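You operate a simulated robot arm through the tools that you are given. There is no shell and no other tool. Be economical: measure what you need, move in short steps, check, and stop when the job is done.

Carry out the task below with a simulated robot arm. There is one attempt and no reset: what you move stays moved.

Task
Put the bundle of small forks from the front of the bench under the rail on the top of the drying cupboard. Push the dust drawer shut. Take the yellow wax block from the top of the steel bench and put it on top of the silver mould on the top of the sorting bench. Put the stack of small forks on the top of the cartons by the brown bench away on the second shelf from the bottom of the grey rack. Fetch the white case from the pa carton and set it on the top of the upper carton by the dolly. Fetch the blue tray and set it on top of the tray with purple grips. Put the black tray on top of the tray with black grips. Do these in any order. Set down upright: stack of small forks, white case.

Only the result counts: the job must be done as asked and must still hold three seconds after the hand-in. Knocking over, shifting, dropping, spilling or breaking anything else fails it.

Robot
A 6-joint arm with a two-finger gripper on a trunk, on a base that drives. Base frame: it is fixed to the floor where the robot stands at the start and does not move with it; the origin is under the middle of the robot, x ahead of it, y to its left, z up; the surface under the hand at the start is at about z = 0.82. Lengths are in m, angles in degrees, forces in N, time in s.
With the tool pointing down near the work surface it reaches from about 0.24 to 0.48 m from the robot's upright axis, wherever it stands. Its first joint turns from -115.0 to 115.0 degrees. Places, roughly: black tray [-4, 13, 0.75]; blue tray [-4, 12.75, 0.75]; bundle of small forks (13x3x3 cm) [0.5, 0.2, 0.8]; dust drawer [-5.3, -0.7, 0.6]; mould (15x9x6 cm) [-0.5, -0.9, 0.8]; second shelf of the grey rack [0.8, 4.2, 0.6]; stack of small forks (13x3x5 cm) [-3.5, 10.7, 1.1]; top of the drying cupboard [0.5, 1.6, 0.9]; top of the upper carton by the dolly [-1.2, 8, 0.6]; tray with black grips (27x19x5 cm) [-4, 10.5, 0.7]; tray with purple grips (27x19x5 cm) [-4, 10.7, 0.7]; white case [-3.5, 11.25, 1]; yellow wax block (8x5x4 cm) [-4.8, -0.8, 0.8]. Payload 2.1 kg.
The tool frame sits at the grasp point between the pads (the TCP): z along the fingers, y along the line on which they close. The tips reach 0.02 m beyond it. Largest opening 0.1 m; the body of the gripper starts 0.063 m behind the TCP.
Orientation is that of the tool frame in the base frame, as [roll, pitch, yaw] about the fixed x, y, z axes, in that order (R = Rz(yaw) Ry(pitch) Rx(roll)). With the fingers straight down and closing along the base's y, the tool's x points along the base's -x, its y along +y and its z along -z.

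Tools
- The arm moves only by the tool arm_command. Its argument "deltas" is a list of rows, each a list of 6 numbers: the shift along the tool's x, y, z in m, then the turn, a rotation vector about the tool's x, y, z in degrees. In form: [[x, y, z, ax, ay, az], ...]. A call has 1 to 10 rows; each row is the pose to reach, as a shift and turn from the pose commanded when the call began, along the tool's axes at that moment. "jaw" is the finger opening in m, from 0 to 0.1, set as the call begins (left out, the last holds). Rows are played at 5 a second. More than 0.05 m and 8.6 degrees between two rows, or a gripper value outside its range, and nothing of the call is played. Where a pose cannot be reached the arm comes as near as it can. A force on the tool above 40 N (or 10 N above the force at the start of the call, whichever is more), or a blocked arm, ends the call early, and 0.2 s more pass. The fingers move at their own pace (about 0.153 m/s each) and stop on an object; they squeeze with about 36 N. The grip force told is the motor's: it shows also when the fingers shut on nothing. Time passes only in rows, and 0.2 s behind the last, so rows that repeat a pose let the fingers close. It gives the time, the measured TCP pose, the force on the tool (base axes), the opening and the grip force at its end, in the units of the frame above (readings bear some noise), with the torque about the TCP (base axes, N m) and any sound that the robot's microphone picked up.
- Cameras (640 x 400 px; columns grow to the right, rows downward): "scene" is now at [0.0138, 0.1542, 1.4527]; the picture's right is [0.18, -0.98, 0.00], its down [-0.77, -0.14, -0.62] and it looks along [0.61, 0.11, -0.79] (base axes); focal length 258 px, centre (320, 200). "wrist" rides on the gripper at [0.07, -0.019, -0.099] in the tool frame; the picture's right is [0.26, 0.97, 0.00], its down [-0.75, 0.20, -0.63] and it looks along [-0.61, 0.16, 0.78] (tool axes); focal length 230 px, centre (320, 200). There is no depth. A picture from a camera that has moved, and an enlarged one, comes with that camera's place and axes in the base frame and with its lens.
- camera(camera): a new picture of that camera. No time passes.
- move_column(by): slides the trunk up (or, below 0, down) by that many m; the arm and the scene camera ride with it, the base frame stays. It gives what a move gives, with no picture.
- roll_base(legs): drives the robot by 1 to 6 legs, each [ahead, turn to the left] in m and degrees, along the robot's own axes; the way and the turn of a leg run together, so that a leg with both is an arc; at most 1.5 m and 180 degrees a leg. The arm and the cameras ride along, it lands a little off, and it stops where it bumps. It gives what a move gives.
- aim_head(pan, tilt): turns the head with the scene camera to pan (to the left, within 155 degrees either way) and tilt (down, from -29 to 69), counted from straight ahead of the robot. It gives what a move gives.
- inspect(camera, box): a new picture of the part [left, top, right, bottom] of that camera's present view, enlarged. No time passes.
- job_done(): hands the job in; it is judged then, once.

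Work in short steps. Places have to be worked out from the pictures, the camera data and where the tool is seen: move nearer, look again, correct. Check each grasp and each placing, and mend what went wrong. You have 196 turns and 162 pictures in all, those below and enlarged ones among them. Open the gripper and draw the arm clear of the work before you hand the job in, unless the task says otherwise; then end with one line.

The tools are called after "Emit:" as a command line: name --pt "numbers of a row" for each row, then --argument value for the rest, lists and objects as JSON in quotes. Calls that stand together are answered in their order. arm_command: Moves the arm, as the interface text tells. Its arguments: {"type":"object","properties":{"deltas":{"type":"array"},"jaw":{"type":"number"}},"required":["deltas"]} The other tools are called the same way: move_column (by) slides the trunk up or down; roll_base (legs) drives the base; aim_head (pan, tilt) turns the head that bears the scene camera; camera (camera) takes a picture; inspect (camera, box) takes an enlarged picture of a part of a camera's view; job_done () hands the job in.

At the start:

```text
time: 0.0
tool_pos: [0.2578, 0.1329, 1.127]
tool_rot: [-180.0, 0.0, -180.0]
ft_force: [-1.1, 0.3, 0.2]
wrist_torque: [-0.01, 0.01, 0.01]
gripper_width: 0.1
gripper_force: 0.0
trunk travel left (down, up): [-0.667, 0.323]
robot x, y, heading: [0.0026, -0.0007, 0.2]
head pan, tilt: [10.5, 51.9]
```

scene: 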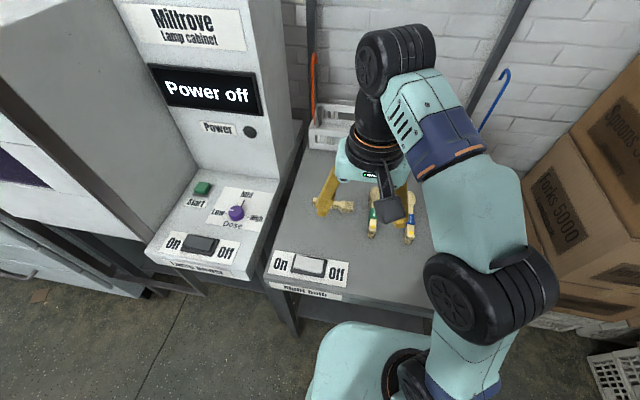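
wrist: 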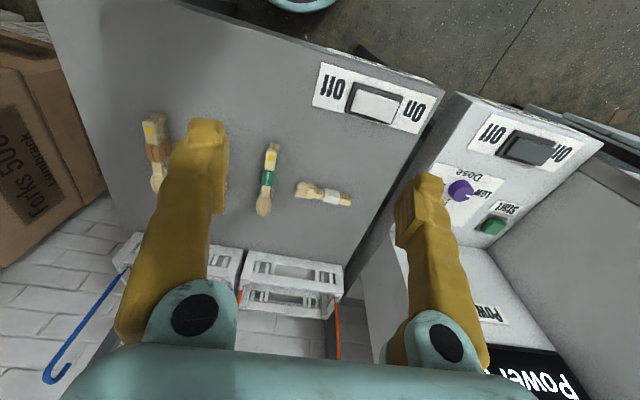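

I start by looking closely at the bench and the bundles on it.

Emit:
inspect --camera "wrist" --box '[100, 60, 460, 285]'

Emit:
inspect --camera "scene" --box '[260, 120, 460, 300]'

```text
1.78 times, centred on (280, 172) of wrist
camera zoom: at [0.189, 0.1142, 1.2269], right [-0.26, 0.97, 0.0], down [0.75, 0.2, 0.63], along [0.61, 0.16, -0.78], focal length 409 px, centre (391, 249)
```

zoom: 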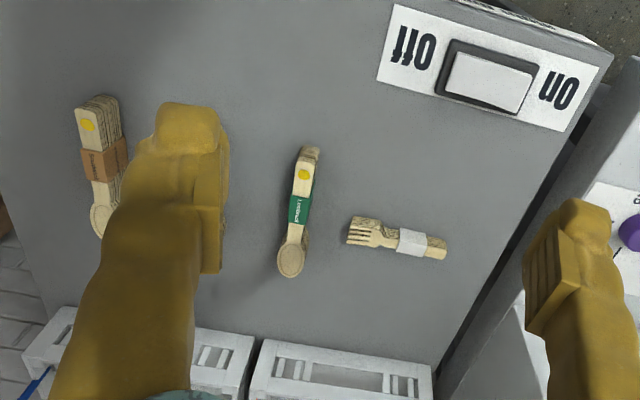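

```text
2.22 times, centred on (360, 210) of scene
camera zoom: at [0.0138, 0.1542, 1.4527], right [0.18, -0.98, 0.0], down [-0.77, -0.14, -0.62], along [0.61, 0.11, -0.79], focal length 574 px, centre (231, 178)
```

zoom: 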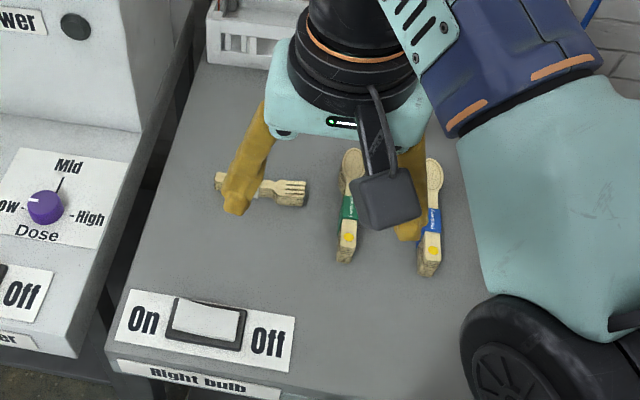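

The forks bundle is the one with the white band, at about (0.48, 0.20), lying along y. I drive a little nearer and look round to learn the surroundings.

Emit:
roll_base --legs '[[0.07, 0]]'

Emit:
aim_head --pan 75 --tilt 25

Emit:
camera --camera "scene"

Emit:
aim_head --pan 140 --tilt 20

Emit:
camera --camera "scene"

Emit:
aim_head --pan -120 --tilt 30

Emit:
camera --camera "scene"

```text
time: 1.0
tool_pos: [0.3256, 0.133, 1.1284]
tool_rot: [-180.0, 0.1, 180.0]
ft_force: [0.2, 0.0, 0.5]
wrist_torque: [0.01, 0.01, 0.0]
gripper_width: 0.0999
gripper_force: 0.0
trunk travel left (down, up): [-0.667, 0.323]
robot x, y, heading: [0.0712, 0.0005, 0.4]
head pan, tilt: [10.5, 51.9]
```

```text
time: 2.4
tool_pos: [0.3279, 0.1329, 1.129]
tool_rot: [180.0, 0.0, -179.9]
ft_force: [0.2, -0.5, 0.1]
wrist_torque: [0.0, -0.04, -0.01]
gripper_width: 0.0995
gripper_force: 0.1
trunk travel left (down, up): [-0.667, 0.323]
robot x, y, heading: [0.0701, -0.0022, 0.0]
head pan, tilt: [75.0, 25.0]
```

```text
157 pictures are left
camera scene: at [0.0336, 0.2295, 1.4927], right [0.97, -0.26, 0.0], down [-0.11, -0.41, -0.91], along [0.23, 0.88, -0.42], focal length 258 px, centre (320, 200)
```

scene: 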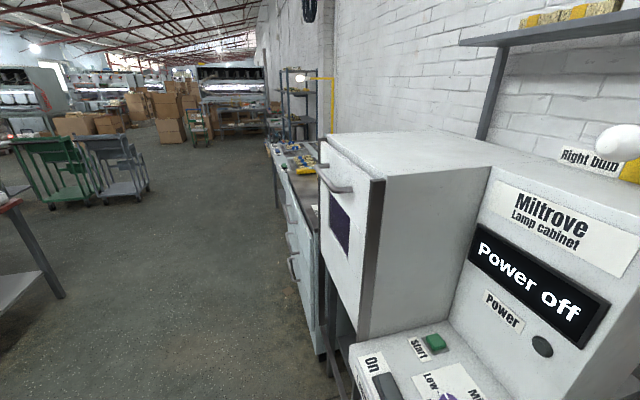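

```text
time: 3.7
tool_pos: [0.3291, 0.1335, 1.1277]
tool_rot: [180.0, 0.0, 180.0]
ft_force: [0.6, 0.1, 0.4]
wrist_torque: [-0.01, -0.04, 0.03]
gripper_width: 0.1001
gripper_force: 0.1
trunk travel left (down, up): [-0.667, 0.323]
robot x, y, heading: [0.068, 0.0013, 0.1]
head pan, tilt: [140.0, 20.0]
```

```text
156 pictures are left
camera scene: at [-0.0615, 0.2004, 1.5008], right [0.64, 0.77, 0.0], down [0.26, -0.22, -0.94], along [-0.72, 0.6, -0.34], focal length 258 px, centre (320, 200)
```

scene: 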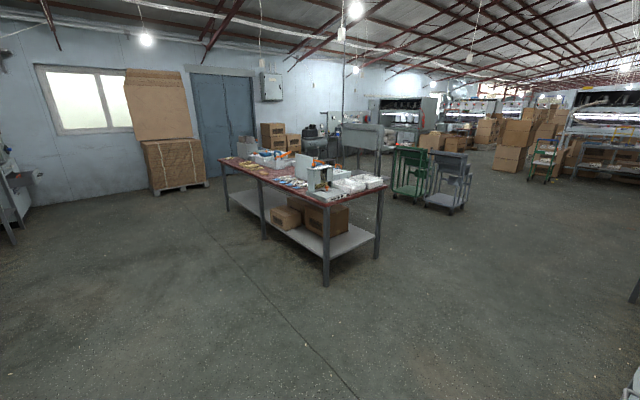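

```text
time: 7.4
tool_pos: [0.3278, 0.1326, 1.1288]
tool_rot: [180.0, 0.0, 180.0]
ft_force: [0.3, 0.9, 0.7]
wrist_torque: [0.0, 0.02, -0.01]
gripper_width: 0.0996
gripper_force: 0.0
trunk travel left (down, up): [-0.667, 0.323]
robot x, y, heading: [0.0675, -0.0019, 0.0]
head pan, tilt: [-120.0, 30.0]
```

```text
155 pictures are left
camera scene: at [-0.0354, 0.0621, 1.4848], right [-0.87, 0.5, 0.0], down [0.25, 0.43, -0.87], along [-0.43, -0.75, -0.5], focal length 258 px, centre (320, 200)
```

scene: 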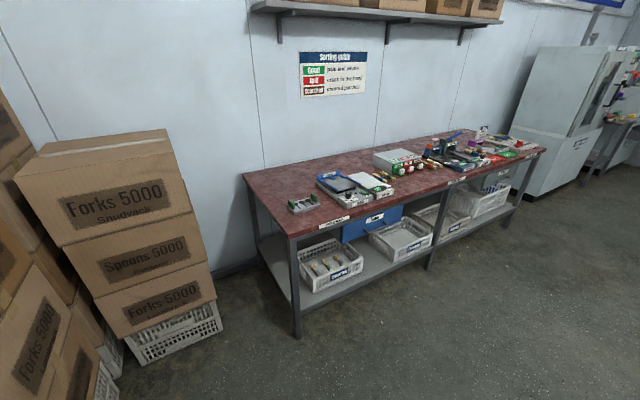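

I turn the hand 87° so the fingers close along x and move over the bundle, still high above it.

Emit:
arm_command --pt "-0.015 0.007 0 0 0 8.5" --pt "-0.03 0.013 0 0 0 17" --pt "-0.045 0.02 0 0 0 25.5" --pt "-0.06 0.026 0 0 0 34" --pt "-0.075 0.033 0 0 0 42.5" --pt "-0.09 0.04 0 0 0 51" --pt "-0.105 0.046 0 0 0 59.5" --pt "-0.12 0.053 0 0 0 68" --pt "-0.136 0.06 0 0 0 76.5" --pt "-0.151 0.066 0 0 0 85" --jaw 0.1

Emit:
aim_head --pan 20 --tilt 52

Emit:
camera --camera "wrist"

Emit:
camera --camera "scene"

```text
time: 9.6
tool_pos: [0.4136, 0.1632, 1.0727]
tool_rot: [180.0, 0.0, 97.0]
ft_force: [-0.7, 0.3, -0.3]
wrist_torque: [-0.01, 0.01, -0.03]
gripper_width: 0.1
gripper_force: 0.1
out of reach, approached as far as the arm can: row 2, 3, 4, 5, 6, 7, 8, 9, 10
trunk travel left (down, up): [-0.667, 0.323]
robot x, y, heading: [0.0646, 0.0006, -0.3]
head pan, tilt: [-120.0, 30.0]
```

```text
time: 11.8
tool_pos: [0.4136, 0.1637, 1.0725]
tool_rot: [-180.0, 0.1, 97.2]
ft_force: [-0.4, 0.2, 0.1]
wrist_torque: [0.01, 0.02, 0.01]
gripper_width: 0.0999
gripper_force: 0.1
trunk travel left (down, up): [-0.667, 0.323]
robot x, y, heading: [0.0669, -0.0016, 0.4]
head pan, tilt: [20.0, 52.0]
```

```text
154 pictures are left
camera wrist: at [0.3864, 0.2293, 1.1708], right [0.93, 0.38, 0.0], down [0.29, -0.72, 0.63], along [0.24, -0.58, -0.78], focal length 230 px, centre (320, 200)
```

wrist: 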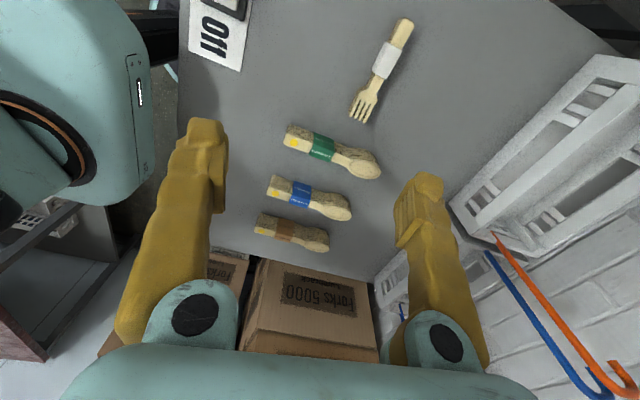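

```text
153 pictures are left
camera scene: at [0.0804, 0.1662, 1.4526], right [0.34, -0.94, 0.0], down [-0.74, -0.27, -0.62], along [0.58, 0.21, -0.79], focal length 258 px, centre (320, 200)
```

scene: 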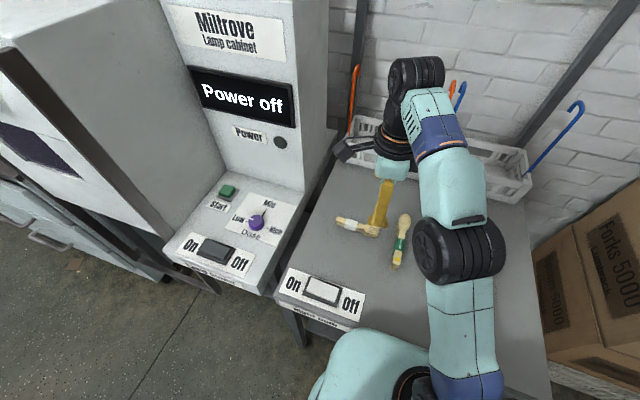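

At this height the reach is short. I first go straight down a little, then outwards.

Emit:
arm_command --pt "0 0 0.03 0 0 0" --pt "0 0 0.06 0 0 0" --pt "0 0 0.09 0 0 0" --pt "0 0 0.11 0 0 0"

```text
time: 12.8
tool_pos: [0.4146, 0.1625, 0.9614]
tool_rot: [-180.0, 0.1, 95.0]
ft_force: [-0.4, 0.2, 0.6]
wrist_torque: [-0.01, 0.0, 0.01]
gripper_width: 0.1001
gripper_force: 0.0
trunk travel left (down, up): [-0.667, 0.323]
robot x, y, heading: [0.0711, 0.001, -0.1]
head pan, tilt: [20.0, 52.0]
```

Commanding now tracks the reached pose. I move out over the bundle at z≈0.91.

Emit:
arm_command --pt "0.012 0.024 0.02 0 0 0.5" --pt "0.023 0.048 0.04 0 0 1" --pt "0.034 0.071 0.056 0 0 1.5" --pt "0.034 0.071 0.056 0 0 1.5"

Emit:
camera --camera "wrist"

Emit:
inspect --camera "scene" --box '[280, 140, 480, 280]'

```text
time: 13.8
tool_pos: [0.4825, 0.2022, 0.9058]
tool_rot: [179.9, 0.0, 93.5]
ft_force: [0.0, 0.2, 1.0]
wrist_torque: [0.0, -0.01, 0.02]
gripper_width: 0.1001
gripper_force: 0.0
trunk travel left (down, up): [-0.667, 0.323]
robot x, y, heading: [0.0693, -0.0029, 0.1]
head pan, tilt: [20.0, 52.0]
```

```text
152 pictures are left
camera wrist: at [0.4588, 0.2707, 1.0038], right [0.95, 0.32, 0.0], down [0.25, -0.74, 0.63], along [0.2, -0.6, -0.78], focal length 230 px, centre (320, 200)
```

wrist: 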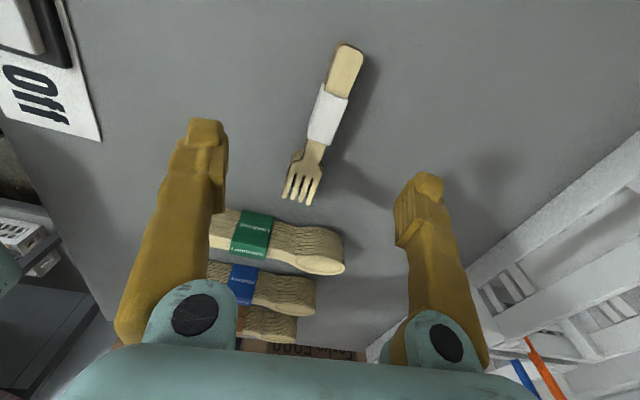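

```text
2.86 times, centred on (380, 210) of scene
camera zoom: at [0.0797, 0.1658, 1.4527], right [0.34, -0.94, 0.0], down [-0.74, -0.27, -0.62], along [0.58, 0.21, -0.79], focal length 739 px, centre (149, 171)
```

zoom: 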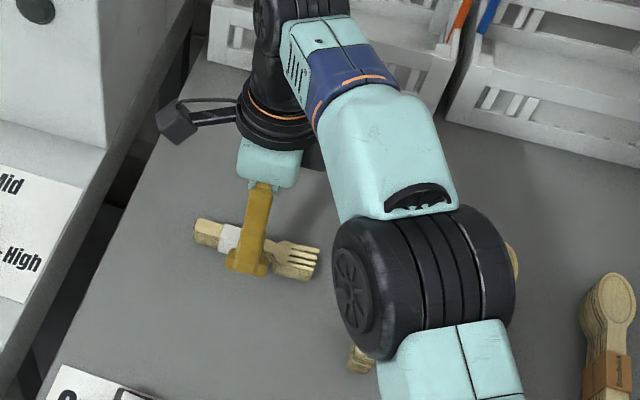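

The bundle sits between the fingers, centred. I go down and close.

Emit:
arm_command --pt "0 -0.002 0.03 0 0 0" --pt "0 -0.002 0.05 0 0 0" --pt "0 -0.002 0.061 0 0 0"

Emit:
arm_command --pt "0 0 0 0 0 0" --pt "0 0 0 0 0 0" --pt "0 0 0 0 0 0" --pt "0 0 0 0 0 0" --jaw 0.0

Emit:
camera --camera "wrist"

```text
time: 14.6
tool_pos: [0.4792, 0.2016, 0.8447]
tool_rot: [-180.0, 0.0, 93.5]
ft_force: [1.3, -0.2, 0.1]
wrist_torque: [-0.01, -0.01, -0.02]
gripper_width: 0.1
gripper_force: 0.2
trunk travel left (down, up): [-0.667, 0.323]
robot x, y, heading: [0.0709, -0.0013, 0.1]
head pan, tilt: [20.0, 52.0]
```

```text
time: 15.6
tool_pos: [0.48, 0.2034, 0.8443]
tool_rot: [180.0, 0.0, 93.5]
ft_force: [0.4, -0.7, 0.4]
wrist_torque: [0.02, 0.05, -0.03]
gripper_width: 0.0137
gripper_force: 35.8
trunk travel left (down, up): [-0.667, 0.323]
robot x, y, heading: [0.0702, 0.0008, 0.4]
head pan, tilt: [20.0, 52.0]
```

```text
150 pictures are left
camera wrist: at [0.4572, 0.2707, 0.9439], right [0.95, 0.32, 0.0], down [0.25, -0.74, 0.63], along [0.2, -0.6, -0.78], focal length 230 px, centre (320, 200)
```

wrist: 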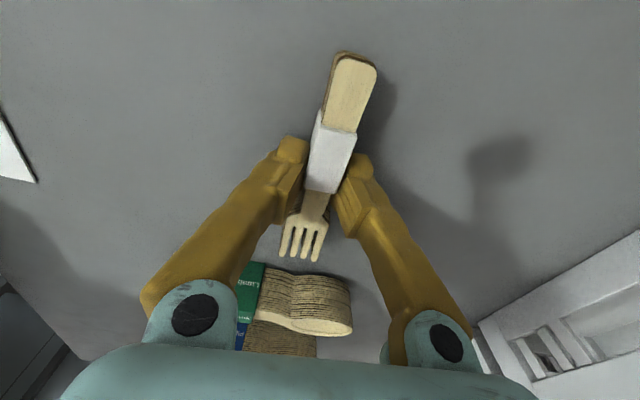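

Gripped on the band. I lift and draw the arm in.

Emit:
arm_command --pt "0 0 -0.04 0 0 0" --pt "0 0 -0.08 0 0 0" --pt "0 -0.04 -0.11 0 0 0" --pt "0 -0.08 -0.14 0 0 0" --pt "0 -0.12 -0.17 0 0 0" --pt "0 -0.15 -0.2 0 0 0" --pt "-0.04 -0.17 -0.22 0 0 0" --pt "-0.07 -0.19 -0.24 0 0 0"

Emit:
camera --camera "wrist"

```text
time: 17.4
tool_pos: [0.2927, 0.1216, 1.0849]
tool_rot: [-179.9, 0.0, 93.5]
ft_force: [0.2, -0.6, -0.8]
wrist_torque: [0.01, -0.03, 0.02]
gripper_width: 0.0137
gripper_force: 36.1
trunk travel left (down, up): [-0.667, 0.323]
robot x, y, heading: [0.0679, 0.0001, -0.1]
head pan, tilt: [20.0, 52.0]
```

```text
149 pictures are left
camera wrist: at [0.2706, 0.1889, 1.1844], right [0.95, 0.32, 0.0], down [0.25, -0.74, 0.63], along [0.2, -0.6, -0.78], focal length 230 px, centre (320, 200)
```

wrist: 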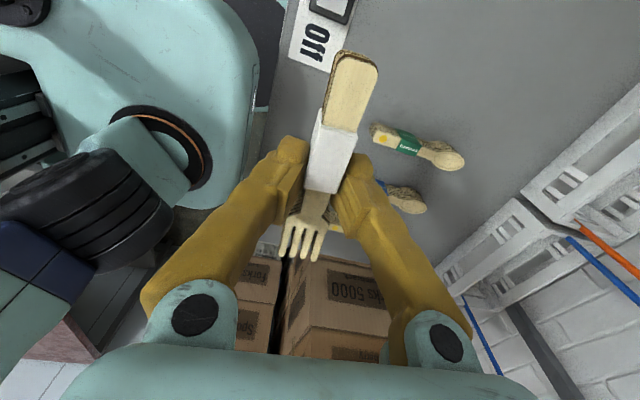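

I back off, turn left and drive along the wall to the drying cupboard.

Emit:
roll_base --legs '[[-0.45, 0], [0, 90], [1.1, 0]]'

Emit:
aim_head --pan -55 --tilt 30

Emit:
camera --camera "scene"

```text
time: 29.2
tool_pos: [-0.5145, 1.322, 1.0851]
tool_rot: [-180.0, 0.0, -176.1]
ft_force: [-0.5, 0.1, -0.6]
wrist_torque: [0.02, 0.01, -0.01]
gripper_width: 0.0137
gripper_force: 35.6
trunk travel left (down, up): [-0.667, 0.323]
robot x, y, heading: [-0.3896, 1.0975, 90.3]
head pan, tilt: [20.0, 52.0]
```

```text
time: 30.7
tool_pos: [-0.514, 1.3211, 1.0853]
tool_rot: [179.9, 0.0, -176.1]
ft_force: [0.8, -0.2, -0.8]
wrist_torque: [0.02, -0.01, 0.01]
gripper_width: 0.014
gripper_force: 36.0
trunk travel left (down, up): [-0.667, 0.323]
robot x, y, heading: [-0.3952, 1.0964, 90.4]
head pan, tilt: [-55.0, 30.0]
```

```text
148 pictures are left
camera scene: at [-0.4562, 1.09, 1.4848], right [0.58, -0.81, 0.0], down [-0.41, -0.29, -0.87], along [0.71, 0.5, -0.5], focal length 258 px, centre (320, 200)
```

scene: 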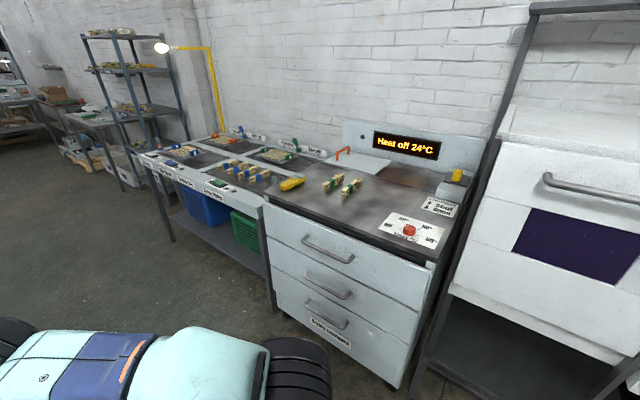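

The drying cupboard with its drawers is ahead on the right. I move in front of it and face it.

Emit:
roll_base --legs '[[0.42, 0], [0, -90], [0.3, 0]]'

Emit:
aim_head --pan 10 --tilt 50

Emit:
camera --camera "scene"

Emit:
camera --camera "wrist"

```text
time: 38.7
tool_pos: [0.1306, 1.6371, 1.085]
tool_rot: [180.0, 0.1, 93.3]
ft_force: [0.6, 1.3, -0.2]
wrist_torque: [0.03, 0.04, -0.04]
gripper_width: 0.0137
gripper_force: 35.8
trunk travel left (down, up): [-0.667, 0.323]
robot x, y, heading: [-0.0931, 1.518, -0.3]
head pan, tilt: [-55.0, 30.0]
```

```text
time: 40.1
tool_pos: [0.1306, 1.638, 1.0861]
tool_rot: [180.0, 0.0, 93.3]
ft_force: [-0.3, 0.3, 0.3]
wrist_torque: [-0.01, 0.02, -0.04]
gripper_width: 0.0139
gripper_force: 35.8
trunk travel left (down, up): [-0.667, 0.323]
robot x, y, heading: [-0.0966, 1.5158, -0.2]
head pan, tilt: [10.0, 50.0]
```

```text
147 pictures are left
camera scene: at [-0.0781, 1.6696, 1.4553], right [0.17, -0.99, 0.0], down [-0.75, -0.13, -0.64], along [0.63, 0.11, -0.77], focal length 258 px, centre (320, 200)
```

scene: 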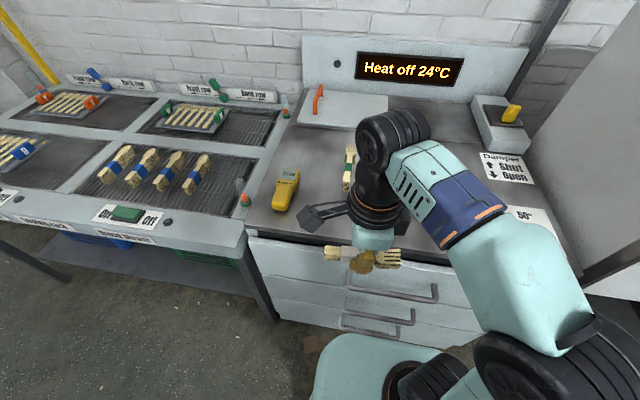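

```text
146 pictures are left
camera wrist: at [0.1084, 1.705, 1.184], right [0.95, 0.31, 0.0], down [0.24, -0.74, 0.63], along [0.2, -0.6, -0.78], focal length 230 px, centre (320, 200)
```

wrist: 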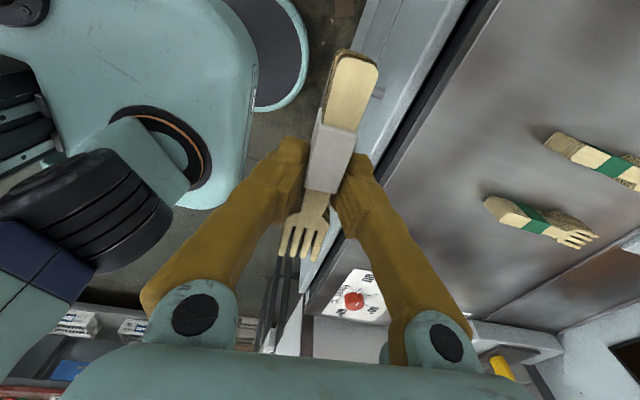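

The top is clear near (0.34, 1.60), in front of the two other bundles. I move over that spot at z≈1.0.

Emit:
arm_command --pt "-0.01 0.04 0.02 0 0 0" --pt "-0.02 0.08 0.04 0 0 0" --pt "-0.03 0.12 0.06 0 0 0" --pt "-0.04 0.165 0.075 0 0 0" --pt "-0.049 0.207 0.09 0 0 0" --pt "-0.049 0.207 0.09 0 0 0"

Emit:
camera --camera "wrist"

Emit:
camera --camera "scene"

```text
time: 41.5
tool_pos: [0.3376, 1.5994, 0.9946]
tool_rot: [-180.0, 0.1, 93.3]
ft_force: [-0.1, -0.5, -0.5]
wrist_torque: [-0.01, 0.01, -0.01]
gripper_width: 0.0138
gripper_force: 36.2
trunk travel left (down, up): [-0.667, 0.323]
robot x, y, heading: [-0.0986, 1.5181, -0.2]
head pan, tilt: [10.0, 50.0]
```

```text
145 pictures are left
camera wrist: at [0.3161, 1.6675, 1.0932], right [0.95, 0.31, 0.0], down [0.24, -0.74, 0.63], along [0.2, -0.6, -0.78], focal length 230 px, centre (320, 200)
```

wrist: 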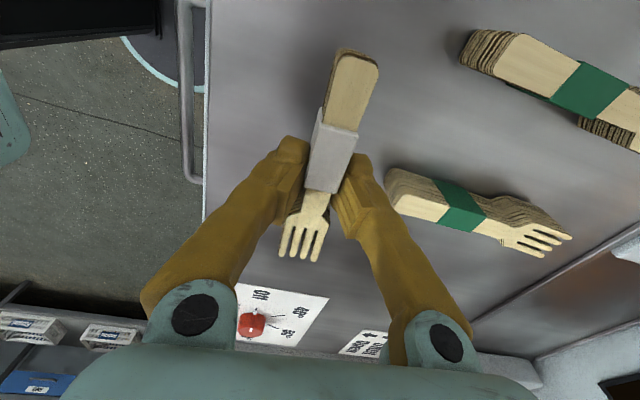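

```text
144 pictures are left
camera scene: at [-0.0798, 1.6697, 1.4553], right [0.17, -0.99, 0.0], down [-0.75, -0.13, -0.64], along [0.63, 0.11, -0.77], focal length 258 px, centre (320, 200)
```

scene: 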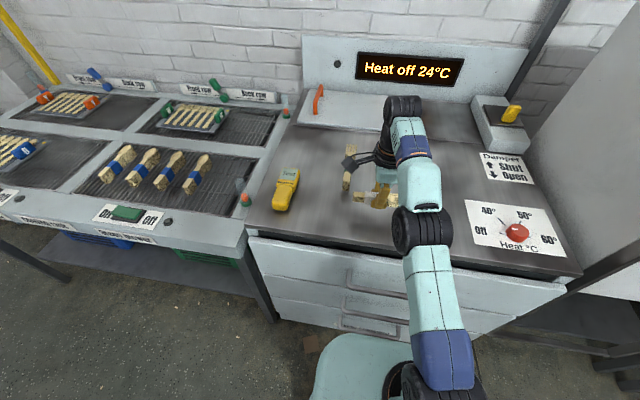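

Clear all round. I lower slowly to feel for the top.

Emit:
arm_command --pt "0 0 0.025 0 0 0" --pt "0 0 0.045 0 0 0" --pt "0 0 0.06 0 0 0" --pt "0 0 0.064 0 0 0"

Emit:
camera --camera "wrist"

```text
time: 42.5
tool_pos: [0.3385, 1.5995, 0.9388]
tool_rot: [179.1, -0.1, 93.3]
ft_force: [-4.0, -0.4, 19.5]
wrist_torque: [-0.06, 0.22, -0.01]
gripper_width: 0.0139
gripper_force: 36.3
trunk travel left (down, up): [-0.667, 0.323]
robot x, y, heading: [-0.0927, 1.5152, -0.1]
head pan, tilt: [10.0, 50.0]
stopped in row 4: the force on the tool passed its limit at 54 N (the readings are from after the stop); the commanded pose is now the measured one
```

```text
143 pictures are left
camera wrist: at [0.3149, 1.6674, 1.0368], right [0.95, 0.31, 0.02], down [0.23, -0.74, 0.63], along [0.21, -0.6, -0.78], focal length 230 px, centre (320, 200)
```

wrist: 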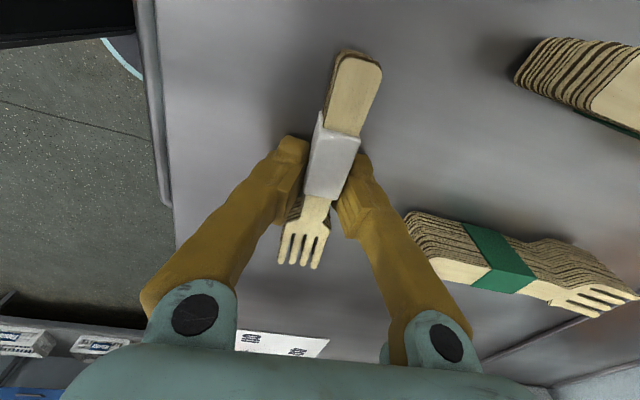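

The bundle rests on the top (contact at 0.939). I open partly and rise.

Emit:
arm_command --pt "0 0 0.0 0 0 0" --pt "0 0 0 0 0 0" --pt "0 0 -0.04 0 0 0" --pt "0 0 -0.08 0 0 0" --pt "0 -0.03 -0.12 0 0 0" --pt "0 -0.08 -0.15 0 0 0" --pt "0 -0.12 -0.17 0 0 0" --jaw 0.045

Emit:
camera --camera "wrist"

```text
refused: row 6 steps farther than a row can; nothing moved
```

```text
142 pictures are left
camera wrist: at [0.3149, 1.6674, 1.0368], right [0.95, 0.31, 0.02], down [0.23, -0.74, 0.63], along [0.21, -0.6, -0.78], focal length 230 px, centre (320, 200)
```

wrist: 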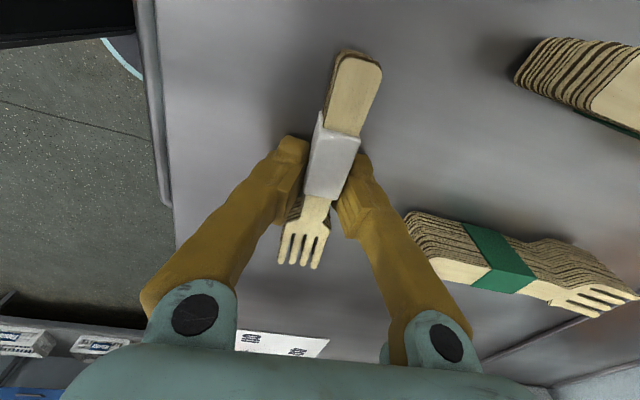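

The rows were too long; I repeat with shorter ones.

Emit:
arm_command --pt "0 0 0.0 0 0 0" --pt "0 0 0 0 0 0" --pt "0 0 -0.04 0 0 0" --pt "0 0 -0.08 0 0 0" --pt "0 -0.03 -0.11 0 0 0" --pt "0 -0.06 -0.14 0 0 0" --pt "0 -0.1 -0.16 0 0 0" --pt "0 -0.14 -0.17 0 0 0" --jaw 0.045

Emit:
camera --camera "wrist"

```text
time: 42.8
tool_pos: [0.3474, 1.5997, 0.941]
tool_rot: [177.8, -0.3, 93.4]
ft_force: [12.2, 0.7, 19.4]
wrist_torque: [-0.05, 0.22, 0.09]
gripper_width: 0.0352
gripper_force: 0.0
trunk travel left (down, up): [-0.667, 0.323]
robot x, y, heading: [-0.0949, 1.5177, -0.3]
head pan, tilt: [10.0, 50.0]
stopped in row 1: the force on the tool passed its limit at 46 N (the readings are from after the stop); the commanded pose is now the measured one
```

```text
141 pictures are left
camera wrist: at [0.3223, 1.6676, 1.0386], right [0.95, 0.31, 0.04], down [0.22, -0.74, 0.63], along [0.23, -0.59, -0.77], focal length 230 px, centre (320, 200)
```

wrist: 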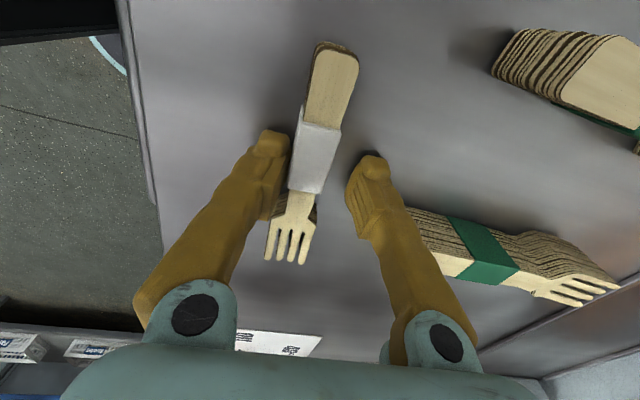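

Released; the tips press on the top, so I go straight up.

Emit:
arm_command --pt "0 0 -0.02 0 0 0" --pt "0 0 -0.05 0 0 0" --pt "0 0 -0.08 0 0 0" --pt "0 -0.03 -0.11 0 0 0" --pt "0 -0.06 -0.14 0 0 0" --pt "0 -0.1 -0.16 0 0 0" --pt "0 -0.14 -0.17 0 0 0"

Emit:
camera --camera "wrist"

```text
time: 44.4
tool_pos: [0.2002, 1.5921, 1.1046]
tool_rot: [178.2, -0.2, 93.3]
ft_force: [-0.4, 0.0, -0.1]
wrist_torque: [-0.01, -0.01, -0.01]
gripper_width: 0.0451
gripper_force: 0.1
out of reach, approached as far as the arm can: row 3
trunk travel left (down, up): [-0.667, 0.323]
robot x, y, heading: [-0.0922, 1.515, -0.2]
head pan, tilt: [10.0, 50.0]
```

```text
140 pictures are left
camera wrist: at [0.1749, 1.6593, 1.2031], right [0.95, 0.31, 0.03], down [0.22, -0.74, 0.63], along [0.22, -0.59, -0.77], focal length 230 px, centre (320, 200)
```

wrist: 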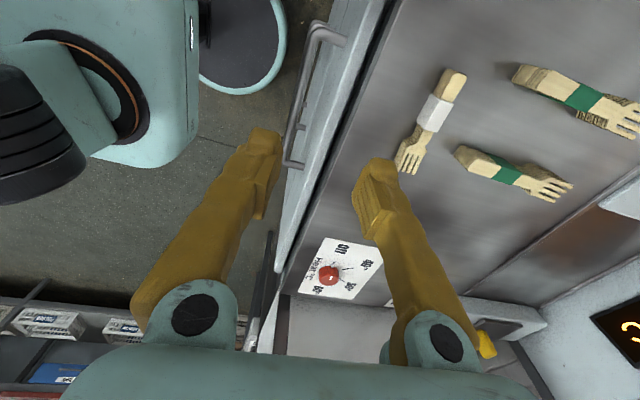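

The forks lie flat and free on the top; first part done. I fold the arm in, back off and head for the corridor to the far south-west.

Emit:
roll_base --legs '[[-0.35, 0], [0, -90], [1.1, 0], [0, -90]]'

Emit:
aim_head --pan 0 --tilt 15

Emit:
camera --camera "scene"

```text
time: 59.5
tool_pos: [-0.727, 0.3444, 1.1041]
tool_rot: [178.4, -0.2, -86.6]
ft_force: [0.2, -0.1, 0.0]
wrist_torque: [0.0, 0.03, 0.0]
gripper_width: 0.045
gripper_force: 0.2
trunk travel left (down, up): [-0.667, 0.323]
robot x, y, heading: [-0.4309, 0.422, 179.8]
head pan, tilt: [10.0, 50.0]
```

```text
time: 60.5
tool_pos: [-0.7257, 0.3436, 1.1029]
tool_rot: [178.4, -0.2, -86.6]
ft_force: [0.1, -0.3, 0.0]
wrist_torque: [0.0, -0.04, 0.0]
gripper_width: 0.0451
gripper_force: 0.1
trunk travel left (down, up): [-0.667, 0.323]
robot x, y, heading: [-0.431, 0.4191, 179.7]
head pan, tilt: [0.0, 15.0]
```

```text
139 pictures are left
camera scene: at [-0.464, 0.2807, 1.5089], right [0.0, 1.0, 0.0], down [0.26, 0.0, -0.97], along [-0.97, 0.0, -0.26], focal length 258 px, centre (320, 200)
```

scene: 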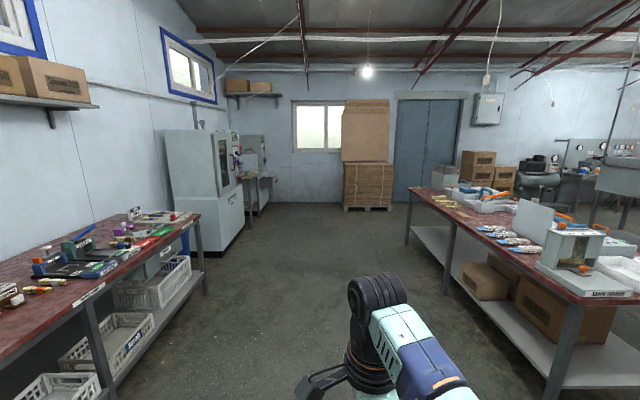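

Corridor is clear. I drive 3.6 m along it and look at the steel bench.

Emit:
roll_base --legs '[[1.3, 0], [1.3, 0], [1.1, 0]]'

Emit:
aim_head --pan 50 --tilt 30

Emit:
camera --camera "scene"

```text
time: 78.5
tool_pos: [-4.431, 0.3934, 1.1042]
tool_rot: [178.3, -0.2, -87.9]
ft_force: [0.1, 0.5, 0.2]
wrist_torque: [-0.01, -0.01, 0.02]
gripper_width: 0.0451
gripper_force: 0.1
trunk travel left (down, up): [-0.667, 0.323]
robot x, y, heading: [-4.1343, 0.4638, 178.7]
head pan, tilt: [0.0, 15.0]
```

```text
time: 79.7
tool_pos: [-4.4325, 0.3936, 1.1048]
tool_rot: [178.5, -0.3, -87.9]
ft_force: [-0.2, -0.3, -0.2]
wrist_torque: [0.01, -0.01, 0.02]
gripper_width: 0.045
gripper_force: 0.0
trunk travel left (down, up): [-0.667, 0.323]
robot x, y, heading: [-4.1336, 0.4645, 178.7]
head pan, tilt: [50.0, 30.0]
```

```text
138 pictures are left
camera scene: at [-4.1375, 0.2544, 1.4848], right [-0.75, 0.66, 0.0], down [0.33, 0.37, -0.87], along [-0.57, -0.65, -0.5], focal length 258 px, centre (320, 200)
```

scene: 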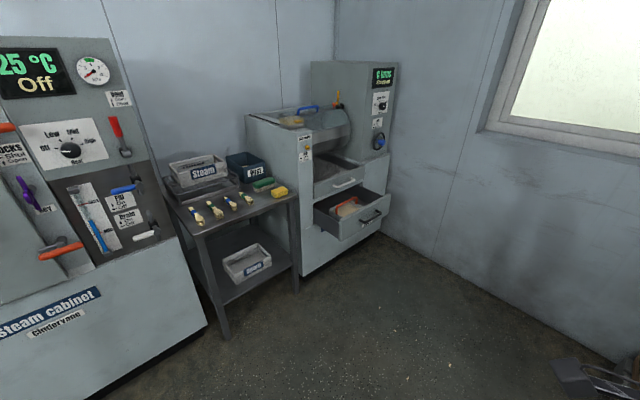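

I see the yellow block on the steel bench (≈(-4.76,-0.79)) and the machine's open drawer, front near y=-0.54. I go to face the machine from x≈-5.25.

Emit:
roll_base --legs '[[1.11, 0], [0, 91.3]]'

Emit:
aim_head --pan 5 --tilt 40

Emit:
camera --camera "scene"

```text
time: 89.2
tool_pos: [-5.1514, 0.1943, 1.1046]
tool_rot: [178.4, -0.3, 4.1]
ft_force: [0.3, 0.7, -0.4]
wrist_torque: [-0.01, 0.01, 0.01]
gripper_width: 0.0449
gripper_force: 0.1
trunk travel left (down, up): [-0.667, 0.323]
robot x, y, heading: [-5.2342, 0.4928, -89.1]
head pan, tilt: [50.0, 30.0]
```

```text
time: 90.3
tool_pos: [-5.1521, 0.1937, 1.104]
tool_rot: [178.4, -0.3, 4.2]
ft_force: [0.5, 0.3, 0.9]
wrist_torque: [0.02, -0.02, -0.02]
gripper_width: 0.0451
gripper_force: 0.0
trunk travel left (down, up): [-0.667, 0.323]
robot x, y, heading: [-5.2347, 0.4904, -89.4]
head pan, tilt: [5.0, 40.0]
```

```text
137 pictures are left
camera scene: at [-5.0842, 0.4667, 1.4695], right [-1.0, -0.1, 0.0], down [-0.06, 0.64, -0.77], along [0.08, -0.76, -0.64], focal length 258 px, centre (320, 200)
```

scene: 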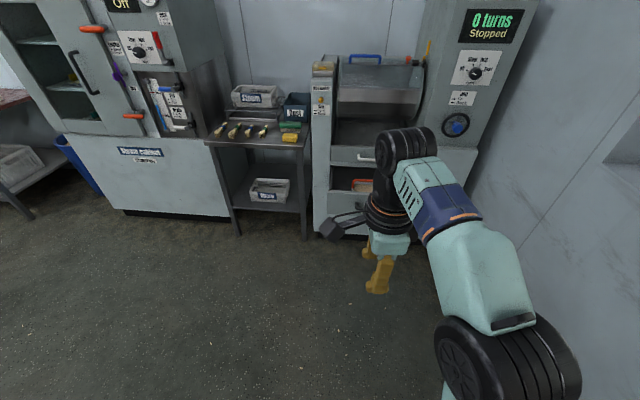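

I close the fingers, lower the trunk and edge forward to see the drawer front.

Emit:
arm_command --pt "0 0 0 1.6 0 0" --pt "0 0 0 1.6 0 0" --pt "0 0 0 1.6 0 0" --jaw 0.0

Emit:
move_column --by -0.45

Emit:
roll_base --legs '[[0.3, 0]]'

Emit:
aim_head --pan 10 --tilt 35

Emit:
camera --camera "scene"

Emit:
camera --camera "wrist"

```text
time: 91.1
tool_pos: [-5.1515, 0.1945, 1.104]
tool_rot: [-179.9, -0.2, 4.1]
ft_force: [0.3, -0.3, 1.3]
wrist_torque: [0.03, -0.03, 0.0]
gripper_width: 0.0
gripper_force: 29.3
trunk travel left (down, up): [-0.667, 0.323]
robot x, y, heading: [-5.2317, 0.4905, -89.4]
head pan, tilt: [5.0, 40.0]
```

```text
refused: -0.45 is not a number from -0.4 to 0.4
```

```text
time: 93.1
tool_pos: [-5.1509, -0.104, 1.1043]
tool_rot: [180.0, -0.2, 3.9]
ft_force: [-0.2, -0.6, -0.1]
wrist_torque: [0.04, -0.04, 0.02]
gripper_width: 0.0
gripper_force: 29.2
trunk travel left (down, up): [-0.667, 0.323]
robot x, y, heading: [-5.2285, 0.189, -89.6]
head pan, tilt: [5.0, 40.0]
```

```text
time: 93.8
tool_pos: [-5.1505, -0.1049, 1.1041]
tool_rot: [179.9, -0.2, 3.9]
ft_force: [-0.2, -0.1, 0.0]
wrist_torque: [-0.02, 0.0, -0.04]
gripper_width: 0.0
gripper_force: 29.4
trunk travel left (down, up): [-0.667, 0.323]
robot x, y, heading: [-5.2305, 0.1852, -89.7]
head pan, tilt: [10.0, 35.0]
```

```text
136 pictures are left
camera scene: at [-5.0741, 0.1659, 1.477], right [-0.98, -0.18, 0.0], down [-0.1, 0.56, -0.82], along [0.15, -0.81, -0.57], focal length 258 px, centre (320, 200)
```

scene: 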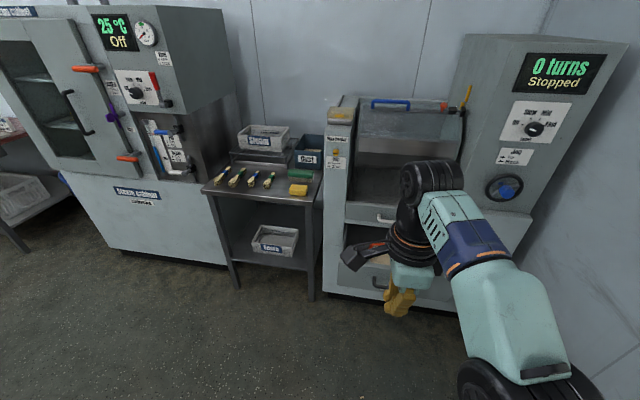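

```text
135 pictures are left
camera wrist: at [-5.0821, -0.0812, 1.2028], right [0.32, -0.95, 0.0], down [-0.74, -0.25, 0.63], along [-0.59, -0.2, -0.78], focal length 230 px, centre (320, 200)
```

wrist: 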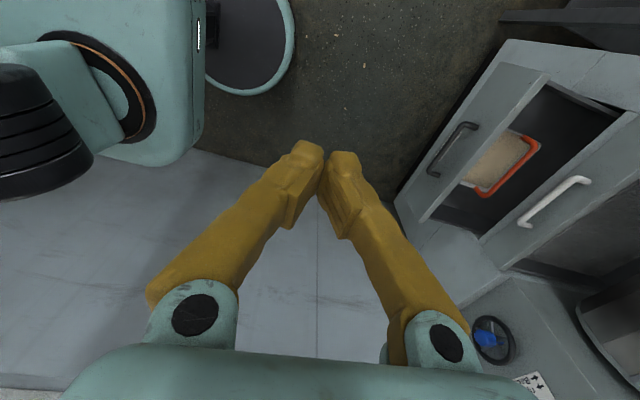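

The lower drawer is open (front ≈ y -0.56, centre x≈-5.25, handle z≈0.59); it has to slide to ≈ -0.79. I'll lower the trunk and tilt the fingers forward to push with the tips.

Emit:
inspect --camera "wrist" --box '[390, 40, 640, 300]'

Emit:
move_column --by -0.4

Emit:
arm_command --pt "-0.015 0 0 -8 0 0" --pt "-0.03 0 0 -16 0 0" --pt "-0.045 0 0 -24 0 0" --pt "-0.06 0 0 -32 0 0" --pt "-0.075 0 0 -40 0 0" --pt "-0.085 0 0 -48 0 0" --pt "-0.1 0 0 -56 0 0" --pt "-0.1 0 0 -62 0 0"

Emit:
camera --camera "wrist"

Emit:
camera --camera "scene"

```text
1.54 times, centred on (515, 170) of wrist
camera zoom: at [-5.0821, -0.0812, 1.2028], right [0.32, -0.95, 0.0], down [-0.74, -0.25, 0.63], along [-0.59, -0.2, -0.78], focal length 354 px, centre (20, 246)
```

zoom: 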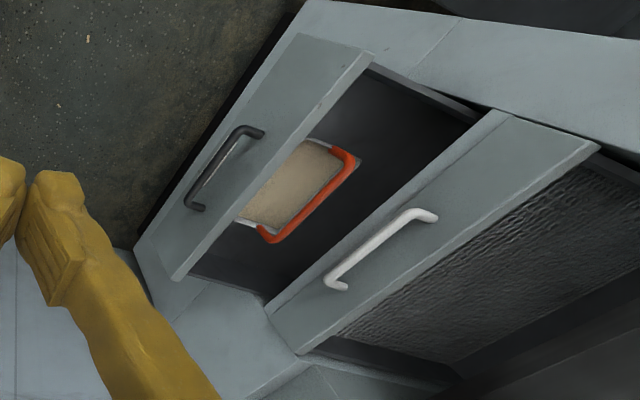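

```text
time: 97.6
tool_pos: [-5.1503, -0.1042, 0.7033]
tool_rot: [179.8, -0.2, 3.9]
ft_force: [-0.1, 0.0, 0.0]
wrist_torque: [0.0, -0.01, 0.0]
gripper_width: 0.0
gripper_force: 29.8
trunk travel left (down, up): [-0.267, 0.723]
robot x, y, heading: [-5.231, 0.1914, -89.5]
head pan, tilt: [10.0, 35.0]
```

```text
time: 99.4
tool_pos: [-5.3161, -0.1574, 0.6426]
tool_rot: [117.9, -0.4, 3.7]
ft_force: [-0.3, 0.0, 0.1]
wrist_torque: [-0.06, 0.0, 0.01]
gripper_width: 0.0001
gripper_force: 29.5
out of reach, approached as far as the arm can: row 3, 4, 5, 6, 7, 8
trunk travel left (down, up): [-0.267, 0.723]
robot x, y, heading: [-5.2295, 0.1901, -89.5]
head pan, tilt: [10.0, 35.0]
```

```text
133 pictures are left
camera wrist: at [-5.2514, -0.0577, 0.6732], right [0.28, -0.44, 0.86], down [-0.78, 0.41, 0.47], along [-0.56, -0.8, -0.23], focal length 230 px, centre (320, 200)
```

wrist: 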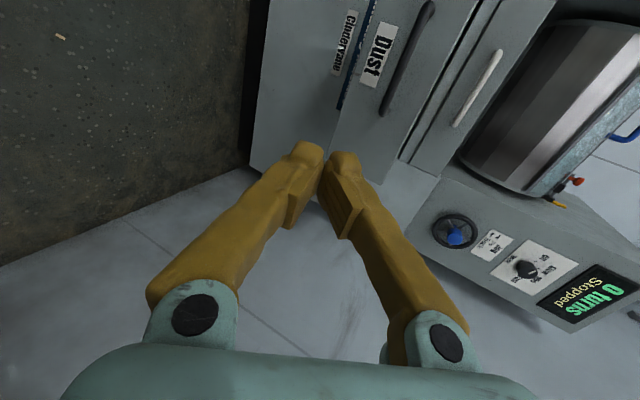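

```text
132 pictures are left
camera scene: at [-5.0742, 0.1663, 1.0771], right [-0.98, -0.18, 0.0], down [-0.1, 0.56, -0.82], along [0.15, -0.81, -0.57], focal length 258 px, centre (320, 200)
```

scene: 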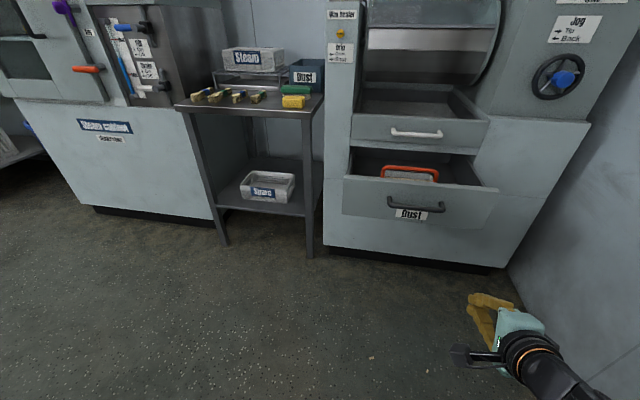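

The drawer is labelled "Dust". I align the tips with the panel above its handle (x≈-5.25, z≈0.635) and drive forward to just short of it.

Emit:
arm_command --pt "0.03 -0.003 0.002 0 0 0" --pt "0.066 -0.005 0.003 0 0 0" --pt "0.066 -0.005 0.003 0 0 0"

Emit:
roll_base --legs '[[0.34, 0]]'

Emit:
camera --camera "wrist"

Emit:
aim_head --pan -5 --tilt 50

Emit:
camera --camera "scene"

```text
time: 100.2
tool_pos: [-5.2617, -0.1916, 0.6414]
tool_rot: [118.1, -0.2, 3.9]
ft_force: [-0.1, 0.7, 0.6]
wrist_torque: [-0.03, -0.01, 0.02]
gripper_width: 0.0001
gripper_force: 29.8
out of reach, approached as far as the arm can: row 1, 2, 3
trunk travel left (down, up): [-0.267, 0.723]
robot x, y, heading: [-5.2284, 0.1902, -89.8]
head pan, tilt: [10.0, 35.0]
```

```text
time: 102.5
tool_pos: [-5.2609, -0.5337, 0.6419]
tool_rot: [118.1, -0.2, 3.9]
ft_force: [0.3, 0.2, 0.1]
wrist_torque: [-0.01, -0.01, 0.02]
gripper_width: 0.0
gripper_force: 29.5
trunk travel left (down, up): [-0.267, 0.723]
robot x, y, heading: [-5.2306, -0.1488, -89.7]
head pan, tilt: [10.0, 35.0]
```

```text
131 pictures are left
camera wrist: at [-5.1968, -0.4334, 0.6727], right [0.28, -0.44, 0.85], down [-0.78, 0.41, 0.47], along [-0.55, -0.8, -0.22], focal length 230 px, centre (320, 200)
```

wrist: 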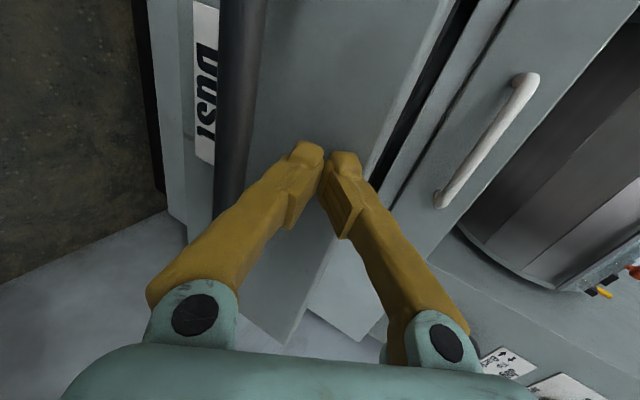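

```text
time: 103.2
tool_pos: [-5.2594, -0.5328, 0.643]
tool_rot: [118.1, -0.2, 3.9]
ft_force: [0.0, -0.6, -0.2]
wrist_torque: [0.01, -0.01, -0.02]
gripper_width: 0.0002
gripper_force: 29.5
trunk travel left (down, up): [-0.267, 0.723]
robot x, y, heading: [-5.2265, -0.1518, -89.5]
head pan, tilt: [-5.0, 50.0]
```

```text
130 pictures are left
camera scene: at [-5.094, -0.166, 1.0553], right [-1.0, 0.08, 0.0], down [0.06, 0.76, -0.64], along [-0.05, -0.64, -0.77], focal length 258 px, centre (320, 200)
```

scene: 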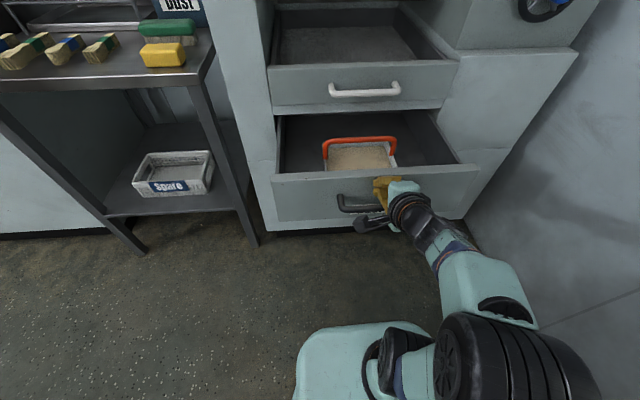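

Tips are just in front of the panel, above the handle. I push by driving forward.

Emit:
roll_base --legs '[[0.2, 0]]'

Emit:
camera --camera "scene"

```text
time: 104.8
tool_pos: [-5.258, -0.7311, 0.6431]
tool_rot: [118.2, -0.2, 4.0]
ft_force: [-0.7, -0.3, -0.4]
wrist_torque: [-0.01, 0.01, 0.02]
gripper_width: 0.0
gripper_force: 29.1
trunk travel left (down, up): [-0.267, 0.723]
robot x, y, heading: [-5.2254, -0.3489, -89.5]
head pan, tilt: [-5.0, 50.0]
```

```text
129 pictures are left
camera scene: at [-5.0926, -0.3642, 1.0553], right [-1.0, 0.08, 0.0], down [0.06, 0.76, -0.64], along [-0.05, -0.64, -0.77], focal length 258 px, centre (320, 200)
```

scene: 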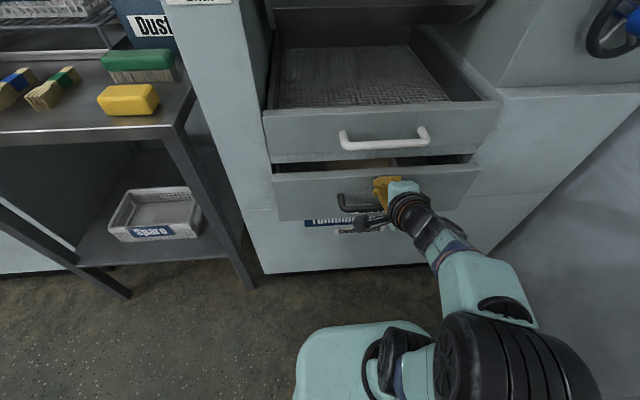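

It slides; a gap of a few cm remains. I push on a bit.

Emit:
roll_base --legs '[[0.05, 0]]'

Emit:
camera --camera "scene"

```text
time: 105.8
tool_pos: [-5.2584, -0.7747, 0.6425]
tool_rot: [118.2, -0.2, 4.0]
ft_force: [0.8, 10.6, 4.8]
wrist_torque: [-0.06, 0.05, -0.07]
gripper_width: 0.0002
gripper_force: 29.5
trunk travel left (down, up): [-0.267, 0.723]
robot x, y, heading: [-5.2253, -0.3965, -89.4]
head pan, tilt: [-5.0, 50.0]
stopped in leg 1: the force on the tool passed its limit at 116 N (the readings are from after the stop); the commanded pose is now the measured one
```

```text
128 pictures are left
camera scene: at [-5.0921, -0.4072, 1.0553], right [-1.0, 0.08, 0.0], down [0.06, 0.76, -0.64], along [-0.05, -0.64, -0.76], focal length 258 px, centre (320, 200)
```

scene: 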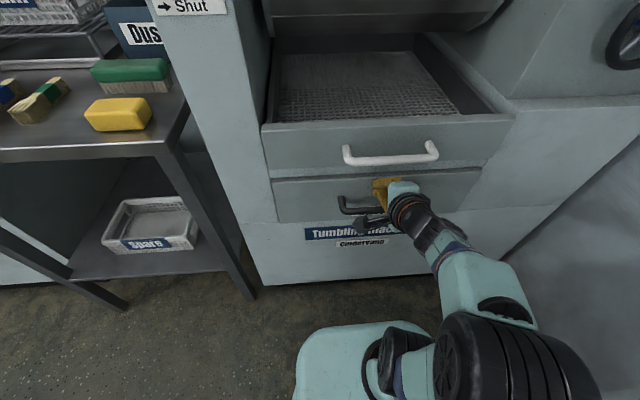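

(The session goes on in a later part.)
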